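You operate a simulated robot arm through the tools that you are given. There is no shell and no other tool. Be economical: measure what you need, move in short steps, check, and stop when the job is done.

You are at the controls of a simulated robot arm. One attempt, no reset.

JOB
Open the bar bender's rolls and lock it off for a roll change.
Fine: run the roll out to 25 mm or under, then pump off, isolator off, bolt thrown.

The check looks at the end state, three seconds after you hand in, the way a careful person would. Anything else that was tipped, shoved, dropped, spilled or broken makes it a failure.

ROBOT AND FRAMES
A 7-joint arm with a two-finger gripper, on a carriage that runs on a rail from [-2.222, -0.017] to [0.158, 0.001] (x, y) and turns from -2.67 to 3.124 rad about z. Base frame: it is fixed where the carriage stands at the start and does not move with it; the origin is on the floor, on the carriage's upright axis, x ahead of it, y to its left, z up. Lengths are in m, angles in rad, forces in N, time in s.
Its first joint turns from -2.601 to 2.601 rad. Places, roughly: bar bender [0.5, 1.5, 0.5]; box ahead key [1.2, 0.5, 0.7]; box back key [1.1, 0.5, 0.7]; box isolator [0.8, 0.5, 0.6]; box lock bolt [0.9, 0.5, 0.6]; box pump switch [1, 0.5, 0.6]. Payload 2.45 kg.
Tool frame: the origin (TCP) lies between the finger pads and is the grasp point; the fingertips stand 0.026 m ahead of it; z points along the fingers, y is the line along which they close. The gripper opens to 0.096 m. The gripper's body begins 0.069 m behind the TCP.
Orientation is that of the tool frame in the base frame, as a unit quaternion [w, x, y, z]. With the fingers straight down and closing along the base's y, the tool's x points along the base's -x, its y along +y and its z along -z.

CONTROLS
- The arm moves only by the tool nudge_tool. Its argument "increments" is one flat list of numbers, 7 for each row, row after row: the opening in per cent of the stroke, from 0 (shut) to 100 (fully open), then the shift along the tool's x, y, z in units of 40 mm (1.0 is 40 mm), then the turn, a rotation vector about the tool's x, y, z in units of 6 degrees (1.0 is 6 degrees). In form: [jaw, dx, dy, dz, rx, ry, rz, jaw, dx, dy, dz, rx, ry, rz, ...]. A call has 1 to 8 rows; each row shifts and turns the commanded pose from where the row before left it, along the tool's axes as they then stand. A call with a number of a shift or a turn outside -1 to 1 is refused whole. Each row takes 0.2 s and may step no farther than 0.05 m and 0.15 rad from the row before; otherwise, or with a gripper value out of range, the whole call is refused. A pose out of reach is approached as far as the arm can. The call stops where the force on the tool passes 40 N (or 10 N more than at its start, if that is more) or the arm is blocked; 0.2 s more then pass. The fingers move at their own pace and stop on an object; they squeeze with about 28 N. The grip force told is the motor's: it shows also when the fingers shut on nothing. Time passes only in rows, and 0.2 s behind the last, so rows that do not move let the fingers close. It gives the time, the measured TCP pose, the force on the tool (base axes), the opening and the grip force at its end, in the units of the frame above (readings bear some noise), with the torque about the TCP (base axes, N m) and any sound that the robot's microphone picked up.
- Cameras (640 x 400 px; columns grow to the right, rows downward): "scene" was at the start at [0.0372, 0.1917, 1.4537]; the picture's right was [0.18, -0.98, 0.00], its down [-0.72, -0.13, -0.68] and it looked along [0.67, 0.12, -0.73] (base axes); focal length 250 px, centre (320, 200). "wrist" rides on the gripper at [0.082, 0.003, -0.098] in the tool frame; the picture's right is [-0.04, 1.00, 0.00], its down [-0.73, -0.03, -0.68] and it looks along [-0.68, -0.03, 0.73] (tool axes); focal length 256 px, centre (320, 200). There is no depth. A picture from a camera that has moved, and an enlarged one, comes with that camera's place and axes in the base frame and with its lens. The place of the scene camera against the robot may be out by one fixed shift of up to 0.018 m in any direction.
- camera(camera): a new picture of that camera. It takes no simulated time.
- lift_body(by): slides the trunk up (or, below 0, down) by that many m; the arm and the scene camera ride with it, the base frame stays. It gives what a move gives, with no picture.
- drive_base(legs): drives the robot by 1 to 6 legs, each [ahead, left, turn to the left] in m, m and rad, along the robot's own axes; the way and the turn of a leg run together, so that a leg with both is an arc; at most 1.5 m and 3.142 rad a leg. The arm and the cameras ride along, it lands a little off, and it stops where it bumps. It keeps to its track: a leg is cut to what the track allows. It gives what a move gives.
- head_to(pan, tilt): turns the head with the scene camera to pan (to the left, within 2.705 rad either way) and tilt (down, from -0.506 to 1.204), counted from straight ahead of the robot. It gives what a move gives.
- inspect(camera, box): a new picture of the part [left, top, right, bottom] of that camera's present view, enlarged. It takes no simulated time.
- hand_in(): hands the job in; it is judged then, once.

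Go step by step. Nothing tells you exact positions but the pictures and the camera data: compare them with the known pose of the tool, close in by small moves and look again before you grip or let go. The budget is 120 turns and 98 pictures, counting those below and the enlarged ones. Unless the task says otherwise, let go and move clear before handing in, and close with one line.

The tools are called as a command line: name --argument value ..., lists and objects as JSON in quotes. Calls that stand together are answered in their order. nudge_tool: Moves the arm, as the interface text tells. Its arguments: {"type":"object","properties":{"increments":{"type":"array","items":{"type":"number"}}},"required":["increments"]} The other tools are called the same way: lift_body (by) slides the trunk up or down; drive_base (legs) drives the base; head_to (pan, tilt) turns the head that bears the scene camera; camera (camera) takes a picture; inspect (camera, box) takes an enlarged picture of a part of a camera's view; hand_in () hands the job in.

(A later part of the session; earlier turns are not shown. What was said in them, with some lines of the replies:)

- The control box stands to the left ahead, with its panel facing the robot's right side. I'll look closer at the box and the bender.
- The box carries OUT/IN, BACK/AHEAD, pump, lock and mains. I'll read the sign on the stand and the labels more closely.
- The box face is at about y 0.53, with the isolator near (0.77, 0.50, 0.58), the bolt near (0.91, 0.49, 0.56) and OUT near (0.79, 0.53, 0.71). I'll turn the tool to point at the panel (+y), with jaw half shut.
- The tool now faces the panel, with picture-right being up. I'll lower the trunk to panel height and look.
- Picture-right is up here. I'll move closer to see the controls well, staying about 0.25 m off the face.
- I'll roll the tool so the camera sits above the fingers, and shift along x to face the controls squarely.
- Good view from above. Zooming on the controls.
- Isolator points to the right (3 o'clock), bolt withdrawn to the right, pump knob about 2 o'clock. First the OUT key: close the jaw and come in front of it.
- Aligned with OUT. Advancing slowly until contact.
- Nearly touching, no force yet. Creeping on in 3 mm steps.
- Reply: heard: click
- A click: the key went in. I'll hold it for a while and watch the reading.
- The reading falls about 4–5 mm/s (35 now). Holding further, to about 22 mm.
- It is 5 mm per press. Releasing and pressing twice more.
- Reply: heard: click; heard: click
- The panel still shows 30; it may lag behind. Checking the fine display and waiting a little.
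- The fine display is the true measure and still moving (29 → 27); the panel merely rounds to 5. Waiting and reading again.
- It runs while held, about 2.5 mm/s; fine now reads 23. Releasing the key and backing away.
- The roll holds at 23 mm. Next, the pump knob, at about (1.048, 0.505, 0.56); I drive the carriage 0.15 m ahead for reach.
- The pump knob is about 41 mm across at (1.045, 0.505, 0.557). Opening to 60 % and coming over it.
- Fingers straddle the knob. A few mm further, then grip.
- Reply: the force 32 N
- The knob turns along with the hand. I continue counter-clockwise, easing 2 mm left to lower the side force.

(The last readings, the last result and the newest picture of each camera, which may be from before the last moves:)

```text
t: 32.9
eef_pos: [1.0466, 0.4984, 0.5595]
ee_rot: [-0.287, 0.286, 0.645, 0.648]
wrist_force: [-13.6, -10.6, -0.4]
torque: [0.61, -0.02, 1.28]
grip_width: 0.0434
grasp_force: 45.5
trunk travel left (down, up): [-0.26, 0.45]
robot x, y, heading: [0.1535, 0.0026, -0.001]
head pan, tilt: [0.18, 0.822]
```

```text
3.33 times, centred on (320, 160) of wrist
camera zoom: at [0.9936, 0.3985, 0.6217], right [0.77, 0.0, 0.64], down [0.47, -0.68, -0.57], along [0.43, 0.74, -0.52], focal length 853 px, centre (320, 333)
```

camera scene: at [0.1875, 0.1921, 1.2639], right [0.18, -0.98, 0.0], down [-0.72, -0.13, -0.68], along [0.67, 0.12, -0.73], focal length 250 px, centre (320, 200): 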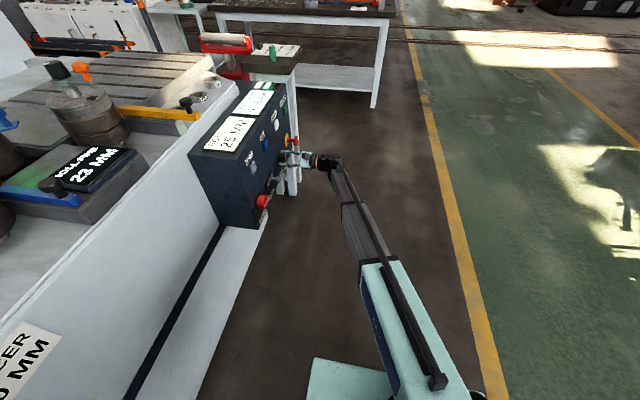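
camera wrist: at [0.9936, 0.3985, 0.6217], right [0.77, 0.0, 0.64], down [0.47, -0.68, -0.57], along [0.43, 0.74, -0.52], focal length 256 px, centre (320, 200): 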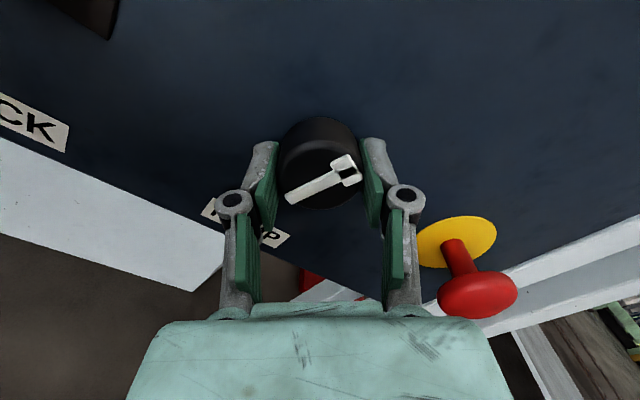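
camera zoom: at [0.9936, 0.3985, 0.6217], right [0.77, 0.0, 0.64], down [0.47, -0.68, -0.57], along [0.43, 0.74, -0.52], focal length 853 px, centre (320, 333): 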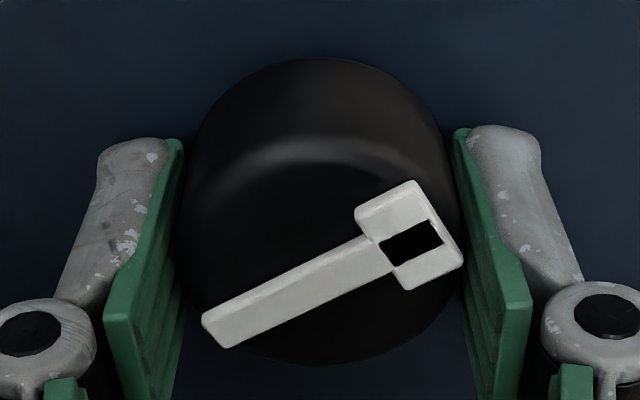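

Turned about 42° with no click and pressure still 60. Continuing counter-clockwise.

nudge_tool --increments '[0, 0, 0, -0.04, 0, 0, -1, 0, 0, 0, 0, 0, 0, -1, 0, 0, 0, 0, 0, 0, -1, 0, 0, 0, 0, 0, 0, -1, 0, 0, 0, 0, 0, 0, -1, 0, 0, 0, 0, 0, 0, 0]'

camera --camera "wrist"

inspect --camera "scene" --box '[190, 70, 310, 150]'

```text
t: 34.4
eef_pos: [1.0483, 0.4961, 0.5584]
ee_rot: [-0.108, 0.113, 0.697, 0.7]
wrist_force: [-0.5, 0.2, 2.8]
torque: [-0.46, 0.82, -0.26]
grip_width: 0.0435
grasp_force: 44.6
trunk travel left (down, up): [-0.26, 0.45]
robot x, y, heading: [0.1523, 0.0049, 0.002]
head pan, tilt: [0.18, 0.822]
stopped in row 6: the force on the tool passed its limit at 41 N (the readings are from after the stop); the commanded pose is now the measured one
```

```text
57 pictures are left
camera wrist: at [0.971, 0.3982, 0.5871], right [0.35, -0.01, 0.94], down [0.68, -0.68, -0.26], along [0.64, 0.73, -0.23], focal length 256 px, centre (320, 200)
```

wrist: 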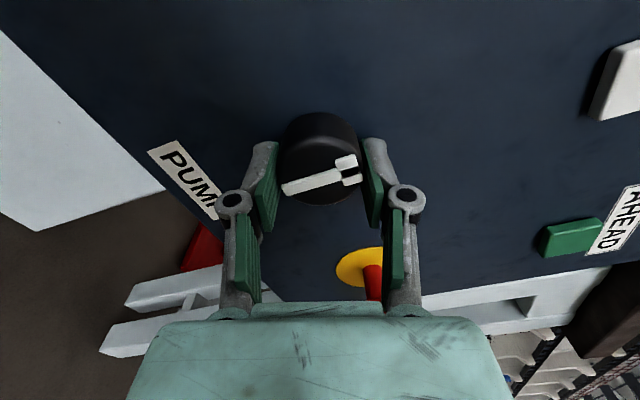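

```text
5.00 times, centred on (250, 110) of scene
camera zoom: at [0.188, 0.1927, 1.2634], right [0.18, -0.98, 0.0], down [-0.72, -0.13, -0.68], along [0.67, 0.12, -0.73], focal length 1251 px, centre (670, 650)
```

zoom: 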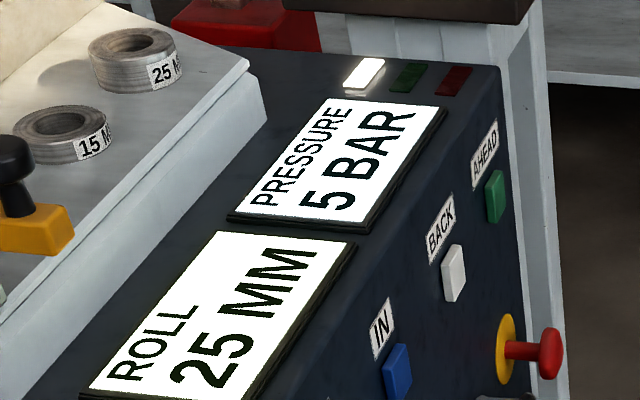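

Pump is off: the green lamp went out and pressure fell to 5 bar. Checking whether the knob is fully home, and the roll reading.

inspect --camera "wrist" --box '[260, 100, 380, 220]'

inspect --camera "scene" --box '[30, 60, 310, 210]'

```text
3.33 times, centred on (320, 160) of wrist
camera zoom: at [0.971, 0.3982, 0.5871], right [0.35, -0.01, 0.94], down [0.68, -0.68, -0.26], along [0.64, 0.73, -0.23], focal length 853 px, centre (320, 333)
```

zoom: 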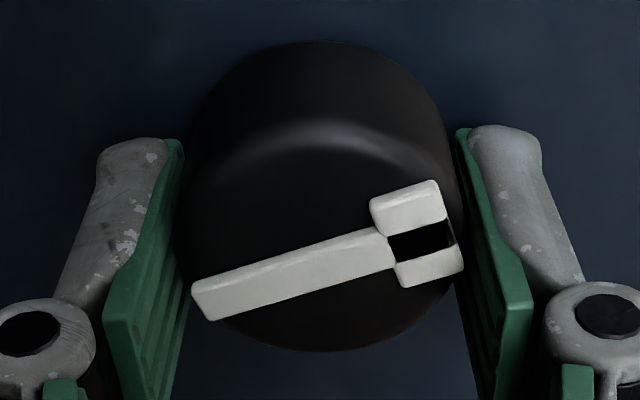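

```text
2.29 times, centred on (170, 135) of scene
camera zoom: at [0.188, 0.1927, 1.2634], right [0.18, -0.98, 0.0], down [-0.72, -0.13, -0.68], along [0.67, 0.12, -0.73], focal length 572 px, centre (663, 349)
```

zoom: 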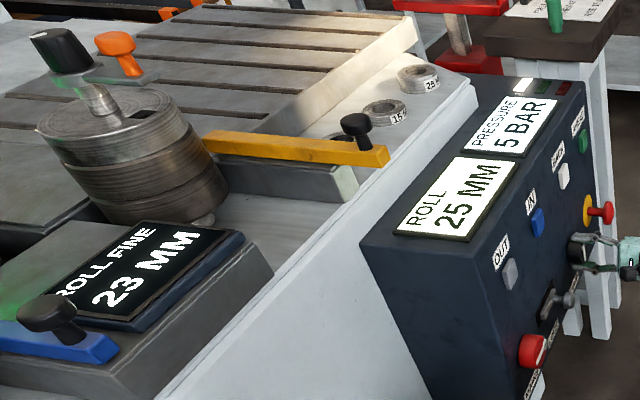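

Pump off, fine still 23. Releasing, backing off and rolling the hand upright again.

nudge_tool --increments '[62, 0, 0, 0, 0, 0, 0, 62, 0, 0, -0.3, 0, 0, 0, 62, 0, 0, -1, 0, 0, 0, 62, 0, 0, -1, 0, 0, 0.8, 62, 0, 0, -1, 0, 0, 1, 62, 0, 0, 0, 0, 0, 1, 62, 0, 0, 0, 0, 0, 1, 62, 0, 0, 0, 0, 0, 1]'

nudge_tool --increments '[85, 0, 0, 0, 0, 0, 1, 85, 0, 0, 0, 0, 0, 1, 85, 0, 0, 0, 0, 0, 1, 85, 0, 0, 0, 0, 0, 1, 85, 0, 0, 0, 0, 0, 1, 85, 0, 0, 0, 0, 0, 1, 85, 0, 0, 0, 0, 0, 1, 85, 0, 0, 0, 0, 0, 0]'

camera --camera "wrist"

inspect --camera "scene" --box '[30, 60, 310, 210]'

```text
t: 36.2
eef_pos: [1.0468, 0.3639, 0.5576]
ee_rot: [-0.279, 0.283, 0.646, 0.651]
wrist_force: [-0.7, 0.5, -0.9]
torque: [0.01, 0.04, -0.01]
grip_width: 0.0597
grasp_force: 0.0
trunk travel left (down, up): [-0.26, 0.45]
robot x, y, heading: [0.1513, -0.0004, -0.005]
head pan, tilt: [0.18, 0.822]
```

```text
t: 38.0
eef_pos: [1.0463, 0.3643, 0.5576]
ee_rot: [-0.493, 0.496, 0.502, 0.509]
wrist_force: [-0.2, 0.0, -1.0]
torque: [-0.01, 0.01, -0.06]
grip_width: 0.0818
grasp_force: 0.1
trunk travel left (down, up): [-0.26, 0.45]
robot x, y, heading: [0.1514, 0.003, -0.005]
head pan, tilt: [0.18, 0.822]
```

```text
53 pictures are left
camera wrist: at [1.0484, 0.265, 0.64], right [1.0, -0.01, -0.02], down [-0.02, -0.68, -0.74], along [-0.01, 0.74, -0.68], focal length 256 px, centre (320, 200)
```

wrist: 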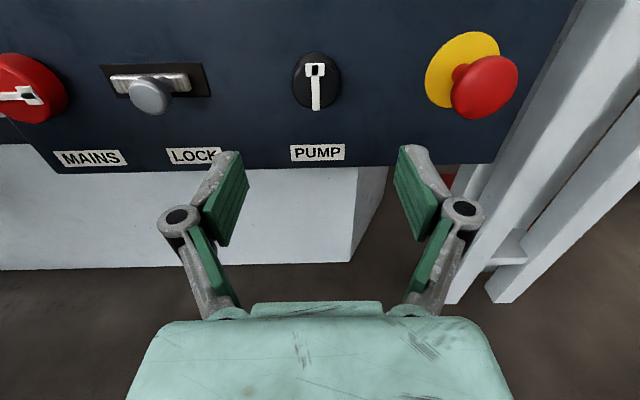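

```text
2.29 times, centred on (170, 135) of scene
camera zoom: at [0.1883, 0.1927, 1.2637], right [0.18, -0.98, 0.0], down [-0.72, -0.13, -0.68], along [0.67, 0.12, -0.73], focal length 572 px, centre (663, 349)
```

zoom: 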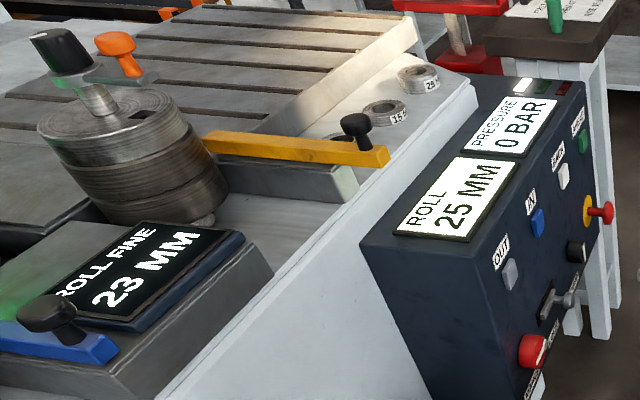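

Pump pointer is upright, 0 bar. Now over to the isolator at about x 0.775.

nudge_tool --increments '[85, 0, -0.97, 0, 0, 0, 0, 85, 0, -0.97, 0, 0, 0, 0, 85, 0, -0.97, 0, 0, 0, 0, 85, 0, -0.97, 0, 0, 0, 0, 85, 0, -0.97, 0, 0, 0, 0.15, 85, 0, -0.97, 0, 0, 0, 0, 85, 0, -0.97, 0, 0, 0, 0, 85, 0, 0, 0, 0, 0, 0]'

camera --camera "wrist"

```text
t: 39.8
eef_pos: [0.7741, 0.3667, 0.5563]
ee_rot: [-0.498, 0.499, 0.499, 0.504]
wrist_force: [0.2, -0.6, -0.1]
torque: [0.02, 0.02, -0.02]
grip_width: 0.0812
grasp_force: 0.0
trunk travel left (down, up): [-0.26, 0.45]
robot x, y, heading: [0.149, -0.0002, 0.002]
head pan, tilt: [0.18, 0.822]
```

```text
51 pictures are left
camera wrist: at [0.7762, 0.2682, 0.6377], right [1.0, -0.01, -0.03], down [-0.03, -0.68, -0.74], along [-0.02, 0.74, -0.68], focal length 256 px, centre (320, 200)
```

wrist: 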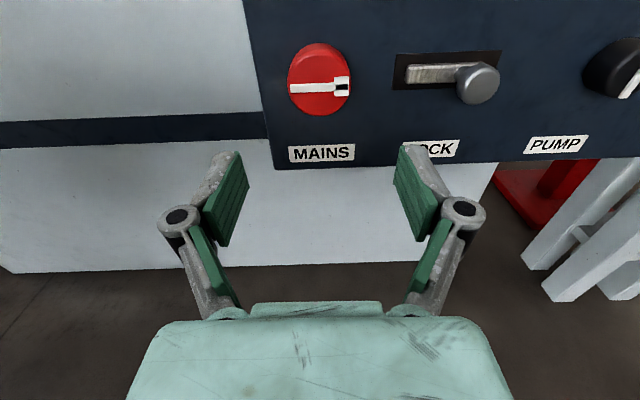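

Centred on the isolator (0.775, 0.505, 0.559). Moving over it and gripping.

nudge_tool --increments '[85, 0.05, 0.01, 0.8, 0, 0, 0, 85, 0, 0, 0.8, 0, 0, 0, 85, 0, 0, 0.8, 0, 0, 0, 85, 0, 0, 0.5, 0, 0, 0, 85, 0, 0, 0.3, 0, 0, 0]'

camera --camera "wrist"

```text
t: 41.0
eef_pos: [0.7755, 0.4939, 0.5548]
ee_rot: [-0.498, 0.499, 0.499, 0.504]
wrist_force: [0.6, -1.1, 0.1]
torque: [-0.01, 0.0, 0.0]
grip_width: 0.0815
grasp_force: 0.1
trunk travel left (down, up): [-0.26, 0.45]
robot x, y, heading: [0.1512, 0.0014, -0.001]
head pan, tilt: [0.18, 0.822]
```

```text
50 pictures are left
camera wrist: at [0.7783, 0.3952, 0.6369], right [1.0, -0.01, -0.03], down [-0.03, -0.68, -0.74], along [-0.02, 0.74, -0.68], focal length 256 px, centre (320, 200)
```

wrist: 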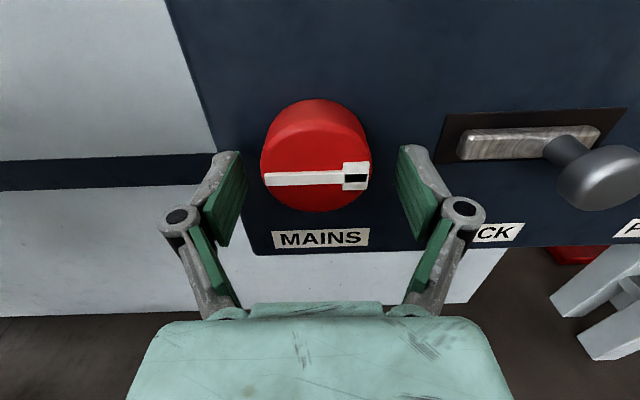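

Slight lift, a little deeper, grip, then start turning counter-clockwise as with the pump.

nudge_tool --increments '[85, 0.1, -0.02, 0.08, 0, 0, 0, 0, 0, 0, 0, 0, 0, 0, 0, 0, 0, 0, 0, 0, 0, 0, 0, 0, 0, 0, 0, 0]'

nudge_tool --increments '[0, 0, 0, 0, 0, 0, -1, 0, 0, 0, 0, 0, 0, -1, 0, 0, 0, 0, 0, 0, -1, 0, 0, 0, 0, 0, 0, 0]'

camera --camera "wrist"

```text
t: 42.0
eef_pos: [0.7731, 0.4957, 0.559]
ee_rot: [-0.497, 0.5, 0.499, 0.505]
wrist_force: [-16.7, -14.8, -5.5]
torque: [0.05, -0.05, 0.71]
grip_width: 0.0545
grasp_force: 44.8
trunk travel left (down, up): [-0.26, 0.45]
robot x, y, heading: [0.1517, 0.0018, -0.003]
head pan, tilt: [0.18, 0.822]
```

```text
t: 43.0
eef_pos: [0.7745, 0.496, 0.5593]
ee_rot: [-0.413, 0.413, 0.572, 0.576]
wrist_force: [-25.8, -26.3, -9.7]
torque: [0.13, 0.02, 0.74]
grip_width: 0.0544
grasp_force: 45.5
trunk travel left (down, up): [-0.26, 0.45]
robot x, y, heading: [0.1458, 0.0047, 0.002]
head pan, tilt: [0.18, 0.822]
```

```text
49 pictures are left
camera wrist: at [0.7516, 0.3972, 0.6383], right [0.96, 0.0, 0.28], down [0.2, -0.68, -0.71], along [0.19, 0.74, -0.65], focal length 256 px, centre (320, 200)
```

wrist: 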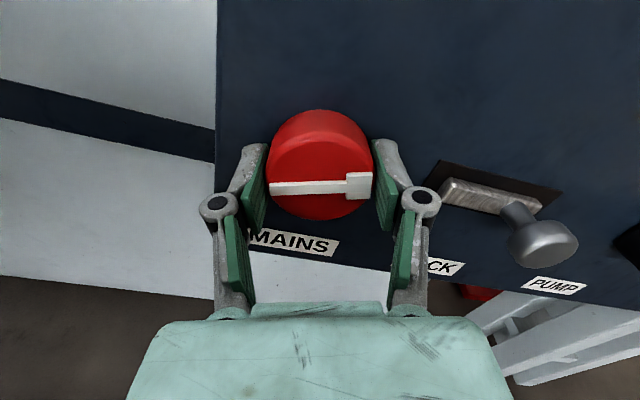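

It turns freely this way. Easing the push and continuing.

nudge_tool --increments '[0, 0, -0.03, -0.05, 0, 0, -1, 0, 0, 0, 0, 0, 0, -1, 0, 0, 0, 0, 0, 0, -1, 0, 0, 0, 0, 0, 0, -1, 0, 0, 0, 0, 0, 0, -1, 0, 0, 0, 0, 0, 0, 0]'

camera --camera "wrist"

inspect --camera "scene" --box '[190, 70, 310, 150]'

```text
t: 44.4
eef_pos: [0.7743, 0.4951, 0.5595]
ee_rot: [-0.249, 0.252, 0.659, 0.664]
wrist_force: [-13.4, -4.7, -1.3]
torque: [0.95, -0.02, 1.05]
grip_width: 0.0543
grasp_force: 44.9
trunk travel left (down, up): [-0.26, 0.45]
robot x, y, heading: [0.1525, 0.0038, -0.005]
head pan, tilt: [0.18, 0.822]
```

```text
48 pictures are left
camera wrist: at [0.7153, 0.3975, 0.6164], right [0.69, -0.01, 0.72], down [0.53, -0.68, -0.51], along [0.49, 0.73, -0.47], focal length 256 px, centre (320, 200)
```

wrist: 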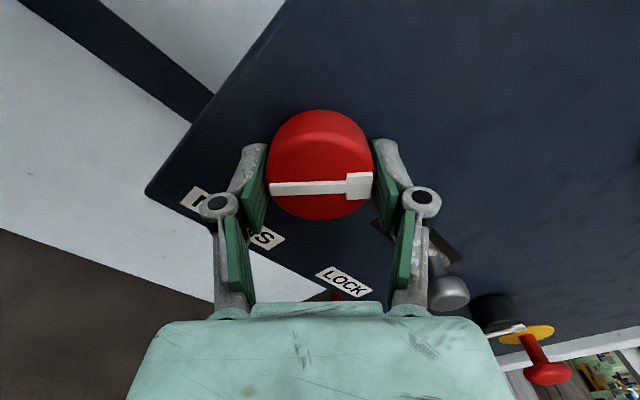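

```text
5.00 times, centred on (250, 110) of scene
camera zoom: at [0.1877, 0.1925, 1.2638], right [0.18, -0.98, 0.0], down [-0.72, -0.13, -0.68], along [0.67, 0.12, -0.73], focal length 1251 px, centre (670, 650)
```

zoom: 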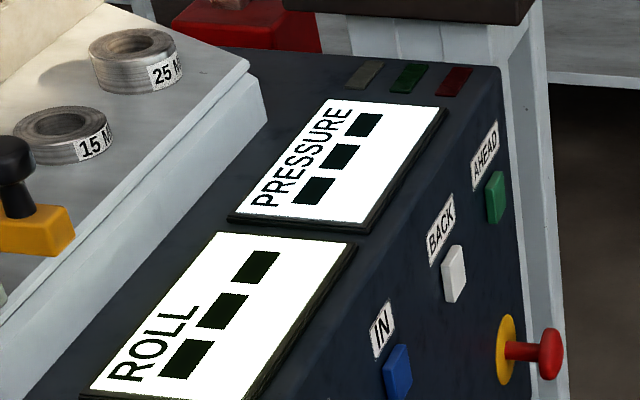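

Mains is off (lamp out, displays dashed). Turning on to its end stop so the pointer sits properly upright.

nudge_tool --increments '[0, 0, 0, 0, 0, 0, -1, 0, 0, 0, 0, 0, 0, -1, 0, 0, 0, 0, 0, 0, -1, 0, 0, 0, 0, 0, 0, -1, 0, 0, 0, 0, 0, 0, -1, 0, 0, 0, 0, 0, 0, -1, 0, 0, 0, 0, 0, 0, -1, 0, 0, 0, 0, 0, 0, 0]'

camera --camera "wrist"

```text
t: 46.2
eef_pos: [0.7746, 0.4953, 0.5603]
ee_rot: [0.005, 0.0, 0.705, 0.709]
wrist_force: [-1.4, 22.3, 16.3]
torque: [0.42, 0.37, 1.16]
grip_width: 0.0546
grasp_force: 45.4
trunk travel left (down, up): [-0.26, 0.45]
robot x, y, heading: [0.148, -0.0019, -0.002]
head pan, tilt: [0.18, 0.822]
```

```text
46 pictures are left
camera wrist: at [0.6925, 0.398, 0.5627], right [0.03, -0.01, 1.0], down [0.73, -0.68, -0.03], along [0.68, 0.73, -0.02], focal length 256 px, centre (320, 200)
```

wrist: 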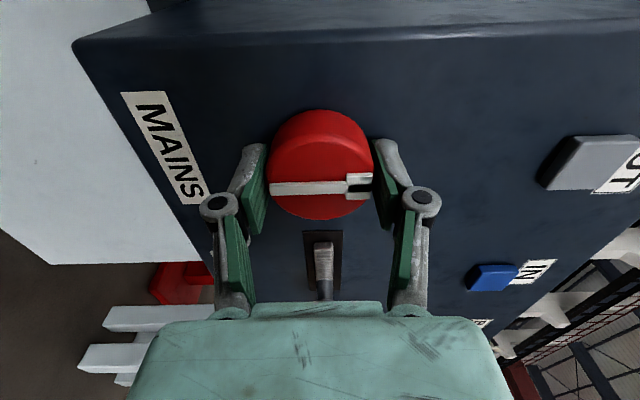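

The pointer is upright now. Releasing and backing out, then looking.

nudge_tool --increments '[85, 0, 0, 0, 0, 0, 0, 85, 0, 0, 0, 0, 0, 0, 85, 0, 0, -0.5, 0, 0, 0, 85, 0, 0, -1, 0, 0, 0, 85, 0, 0, -1, 0, 0, 0, 85, 0, 0, -1, 0, 0, 1, 60, 0, 0, 0, 0, 0, 1, 30, 0, 0, 0, 0, 0, 1]'

nudge_tool --increments '[0, 0, 0, 0, 0, 0, 1, 0, 0, 0, 0, 0, 0, 1, 0, 0, 0, 0, 0, 0, 1, 0, 0, 0, 0, 0, 0, 1, 0, 0, 0, 0, 0, 0, 1, 0, 0, 0, 0, 0, 0, 1, 0, 0, 0, 0, 0, 0, 1, 0, 0, 0, 0, 0, 0, 1]'

nudge_tool --increments '[0, 0, 0.5, 0, 0, 0, 1, 0, 0, 0.7, 0, 0, 0, 1, 0, 0, 0.8, 0, 0, 0, 1, 0, 0, 0.8, 0, 0, 0, 1, 0, 0, 0, 0, 0, 0, 0]'

camera --camera "wrist"

```text
t: 48.0
eef_pos: [0.7754, 0.3544, 0.5586]
ee_rot: [-0.106, 0.111, 0.697, 0.701]
wrist_force: [0.2, 0.3, -0.2]
torque: [0.01, 0.01, 0.02]
grip_width: 0.0287
grasp_force: 0.1
trunk travel left (down, up): [-0.26, 0.45]
robot x, y, heading: [0.1512, -0.0004, 0.0]
head pan, tilt: [0.18, 0.822]
```

```text
t: 49.8
eef_pos: [0.7741, 0.356, 0.5592]
ee_rot: [-0.382, 0.385, 0.592, 0.596]
wrist_force: [-0.1, -0.4, 0.3]
torque: [-0.03, -0.01, 0.0]
grip_width: 0.0001
grasp_force: 28.7
trunk travel left (down, up): [-0.26, 0.45]
robot x, y, heading: [0.1536, 0.0061, 0.0]
head pan, tilt: [0.18, 0.822]
```

```text
t: 51.0
eef_pos: [0.8804, 0.3571, 0.5868]
ee_rot: [-0.498, 0.5, 0.498, 0.503]
wrist_force: [-0.5, 0.4, -0.3]
torque: [0.01, -0.03, 0.0]
grip_width: 0.0001
grasp_force: 27.9
trunk travel left (down, up): [-0.26, 0.45]
robot x, y, heading: [0.1511, 0.0041, -0.001]
head pan, tilt: [0.18, 0.822]
```

```text
45 pictures are left
camera wrist: at [0.8836, 0.2588, 0.6692], right [1.0, -0.01, -0.04], down [-0.03, -0.68, -0.74], along [-0.02, 0.74, -0.68], focal length 256 px, centre (320, 200)
```

wrist: 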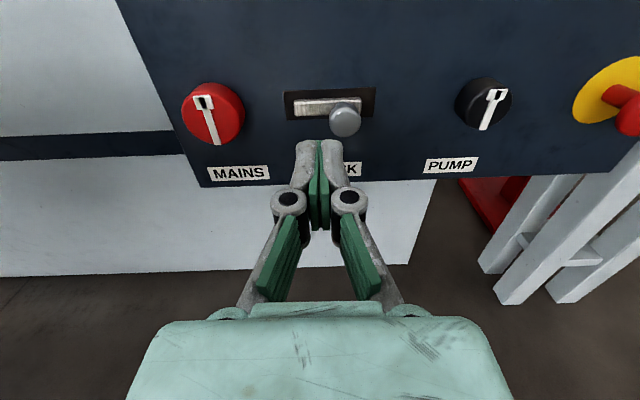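

Isolator off at 12 o'clock. Now a close look at the bolt.

inspect --camera "wrist" --box '[270, 70, 390, 145]'

inspect --camera "scene" --box '[240, 140, 300, 220]'

```text
5.33 times, centred on (330, 108) of wrist
camera zoom: at [0.8836, 0.2588, 0.6692], right [1.0, -0.01, -0.04], down [-0.03, -0.68, -0.74], along [-0.02, 0.74, -0.68], focal length 1365 px, centre (267, 693)
```

zoom: 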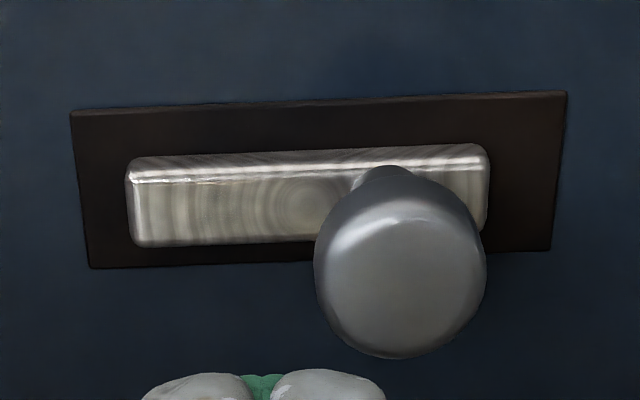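

```text
5.00 times, centred on (270, 180) of scene
camera zoom: at [0.1882, 0.1927, 1.2637], right [0.18, -0.98, 0.0], down [-0.72, -0.13, -0.68], along [0.67, 0.12, -0.73], focal length 1251 px, centre (570, 300)
```

zoom: 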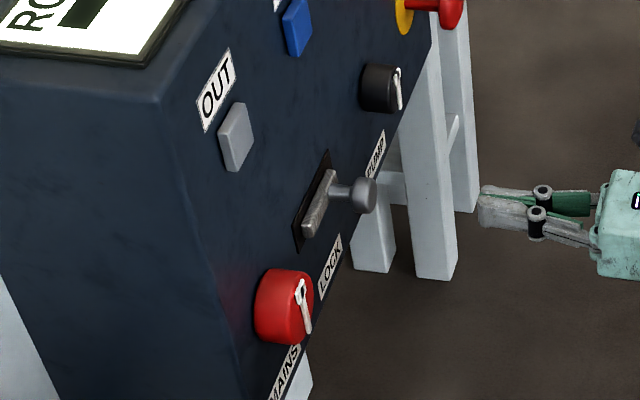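

The knob centre is near (0.902, 0.475, 0.565), on a bar that slides along x. I'll straddle the knob with the open jaw.

nudge_tool --increments '[55, -0.27, 0.27, 0, 0, 0, 0, 55, -0.27, 0.27, 0, 0, 0, 0, 55, 0, 0, 0, 0, 0, 0, 55, 0, 0, 0.8, 0, 0, 0, 55, 0, 0, 0.8, 0, 0, 0, 55, 0, 0, 0.5, 0, 0, 0, 55, 0, 0, 0.4, 0, 0, 0, 55, 0, 0, 0.3, 0, 0, 0]'

camera --camera "wrist"

inspect --camera "scene" --box '[240, 140, 300, 220]'

```text
t: 52.8
eef_pos: [0.9036, 0.4665, 0.5664]
ee_rot: [-0.498, 0.5, 0.499, 0.504]
wrist_force: [-1.0, 0.3, 0.1]
torque: [-0.02, 0.03, -0.03]
grip_width: 0.0526
grasp_force: 0.1
trunk travel left (down, up): [-0.26, 0.45]
robot x, y, heading: [0.1518, 0.0031, -0.001]
head pan, tilt: [0.18, 0.822]
```

```text
42 pictures are left
camera wrist: at [0.9056, 0.3678, 0.6479], right [1.0, -0.01, -0.03], down [-0.03, -0.68, -0.74], along [-0.02, 0.74, -0.68], focal length 256 px, centre (320, 200)
```

wrist: 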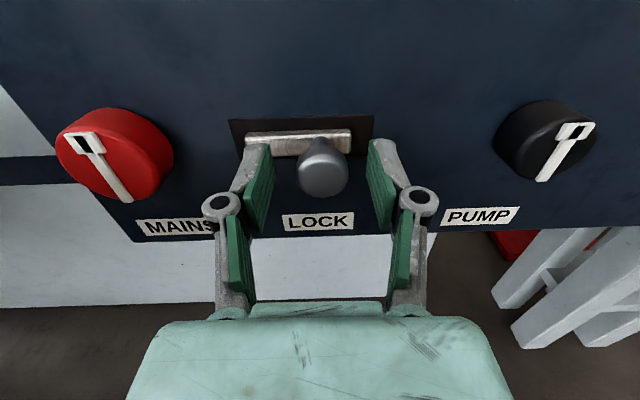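

```text
5.00 times, centred on (270, 180) of scene
camera zoom: at [0.1883, 0.1927, 1.2637], right [0.18, -0.98, 0.0], down [-0.72, -0.13, -0.68], along [0.67, 0.12, -0.73], focal length 1251 px, centre (570, 300)
```

zoom: 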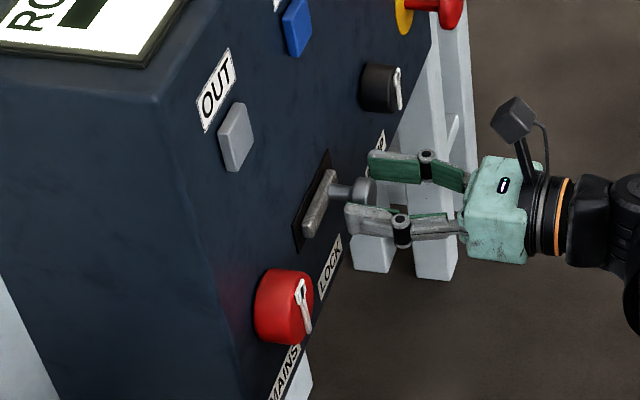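

The knob lies between the pads. Closing, then sliding left (towards the isolator) in small steps.

nudge_tool --increments '[55, 0.05, 0, 0.12, 0, 0, 0, 0, 0, 0, 0, 0, 0, 0, 0, 0, 0, 0, 0, 0, 0, 0, 0, 0, 0, 0, 0, 0]'

nudge_tool --increments '[0, 0, -0.1, 0, 0, 0, 0, 0, 0, -0.1, 0, 0, 0, 0, 0, 0, -0.1, 0, 0, 0, 0, 0, 0, -0.1, 0, 0, 0, 0]'

camera --camera "wrist"

```text
t: 53.8
eef_pos: [0.9035, 0.4711, 0.5672]
ee_rot: [-0.498, 0.499, 0.499, 0.504]
wrist_force: [-0.7, -4.9, -1.5]
torque: [-0.12, -0.01, 0.18]
grip_width: 0.0292
grasp_force: 44.8
trunk travel left (down, up): [-0.26, 0.45]
robot x, y, heading: [0.1528, -0.0005, -0.008]
head pan, tilt: [0.18, 0.822]
```

```text
t: 54.8
eef_pos: [0.888, 0.4712, 0.5682]
ee_rot: [-0.498, 0.499, 0.499, 0.504]
wrist_force: [1.3, -4.2, 7.3]
torque: [-0.57, 0.01, -0.04]
grip_width: 0.0292
grasp_force: 44.6
trunk travel left (down, up): [-0.26, 0.45]
robot x, y, heading: [0.1523, 0.0012, -0.004]
head pan, tilt: [0.18, 0.822]
```

```text
40 pictures are left
camera wrist: at [0.8907, 0.3724, 0.6499], right [1.0, -0.01, -0.03], down [-0.03, -0.67, -0.74], along [-0.02, 0.74, -0.67], focal length 256 px, centre (320, 200)
```

wrist: 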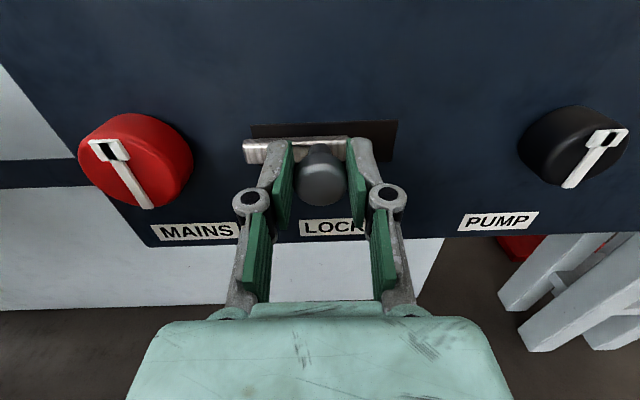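

The bolt slides freely to the left and now sticks out of its plate. Continuing until it stops.

nudge_tool --increments '[0, 0, -0.1, 0, 0, 0, 0, 0, 0, -0.1, 0, 0, 0, 0, 0, 0, -0.1, 0, 0, 0, 0, 0, 0, -0.1, 0, 0, 0, 0, 0, 0, -0.1, 0, 0, 0, 0, 0, 0, -0.1, 0, 0, 0, 0, 0, 0, -0.1, 0, 0, 0, 0, 0, 0, -0.1, 0, 0, 0, 0]'

camera --camera "wrist"

```text
t: 56.0
eef_pos: [0.8736, 0.4709, 0.5678]
ee_rot: [-0.496, 0.5, 0.496, 0.508]
wrist_force: [0.9, 0.9, 2.7]
torque: [-0.68, 0.04, 0.27]
grip_width: 0.0292
grasp_force: 45.2
trunk travel left (down, up): [-0.26, 0.45]
robot x, y, heading: [0.1487, -0.0032, -0.001]
head pan, tilt: [0.18, 0.822]
stopped in row 6: the force on the tool passed its limit at 44 N (the readings are from after the stop); the commanded pose is now the measured one
```

```text
39 pictures are left
camera wrist: at [0.8754, 0.372, 0.6496], right [1.0, -0.02, -0.03], down [-0.04, -0.67, -0.74], along [-0.01, 0.74, -0.67], focal length 256 px, centre (320, 200)
```

wrist: 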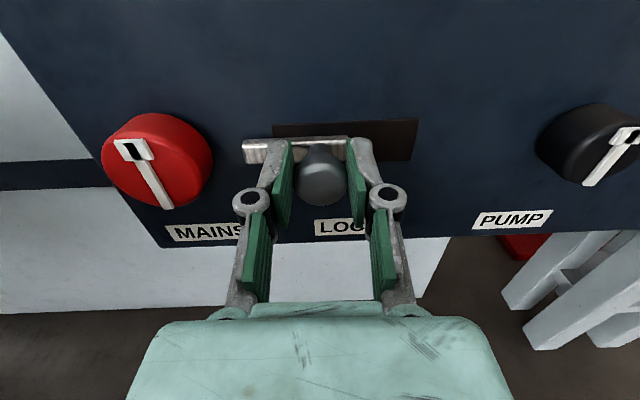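

It hit its stop after 30 mm of travel. Releasing, backing out and checking everything.

nudge_tool --increments '[55, 0, 0, 0, 0, 0, 0, 55, 0, 0, 0, 0, 0, 0, 55, 0, 0, -0.5, 0, 0, 0, 55, 0, 0, -1, 0, 0, 0, 55, 0, 0, -1, 0, 0, 0, 55, 0, 0, -1, 0, 0, 0, 55, 0, 0, -1, 0, 0, 0, 55, 0, 0, 0, 0, 0, 0]'

camera --camera "wrist"

camera --camera "scene"

inspect --camera "scene" --box '[30, 60, 310, 220]'

```text
t: 57.9
eef_pos: [0.8684, 0.2887, 0.5654]
ee_rot: [-0.497, 0.501, 0.496, 0.506]
wrist_force: [-0.1, -0.3, 0.3]
torque: [0.01, -0.02, 0.03]
grip_width: 0.0529
grasp_force: 0.0
trunk travel left (down, up): [-0.26, 0.45]
robot x, y, heading: [0.1542, -0.0017, 0.001]
head pan, tilt: [0.18, 0.822]
```

```text
38 pictures are left
camera wrist: at [0.8702, 0.1898, 0.6467], right [1.0, -0.02, -0.03], down [-0.04, -0.67, -0.74], along [-0.01, 0.74, -0.67], focal length 256 px, centre (320, 200)
```

wrist: 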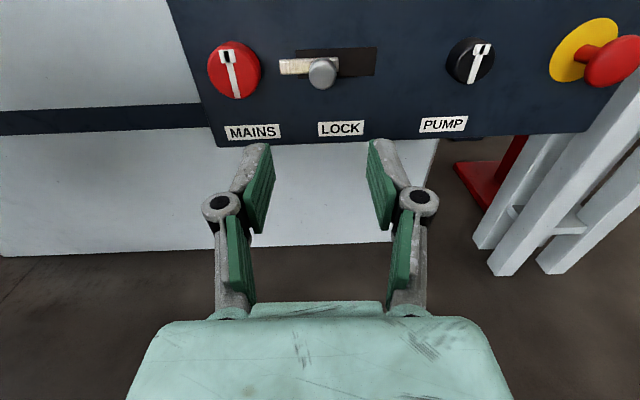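

```text
37 pictures are left
camera scene: at [0.1887, 0.1927, 1.2637], right [0.18, -0.98, 0.0], down [-0.72, -0.13, -0.68], along [0.67, 0.12, -0.73], focal length 250 px, centre (320, 200)
```

scene: 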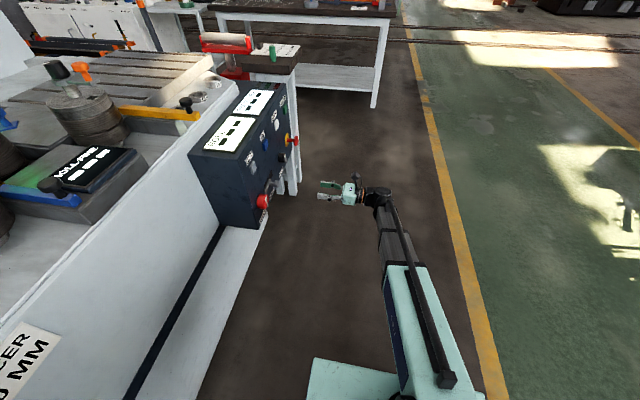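

```text
2.29 times, centred on (170, 140) of scene
camera zoom: at [0.1887, 0.1927, 1.2637], right [0.18, -0.98, 0.0], down [-0.72, -0.13, -0.68], along [0.67, 0.12, -0.73], focal length 572 px, centre (663, 337)
```

zoom: 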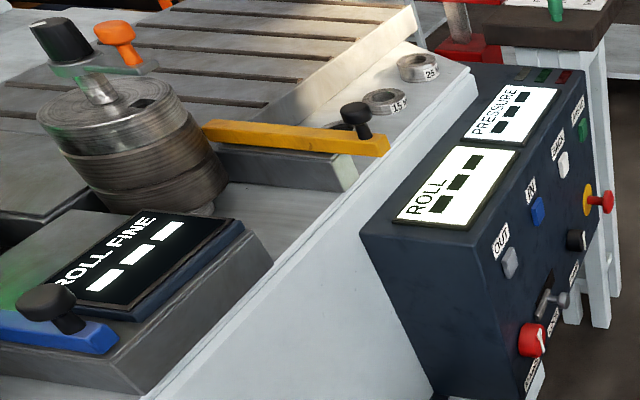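

Roll left at 23 mm (fine), pump off at 0 bar, isolator off with displays dead, bolt thrown to its stop, and the arm is clear. Handing in.

hand_in

```text
The job is handed in.
```

I ran the roll out to 23 mm on the fine display, turned the pump and isolator off, and threw the lock bolt. I saw nothing else disturbed, and the job is handed in.
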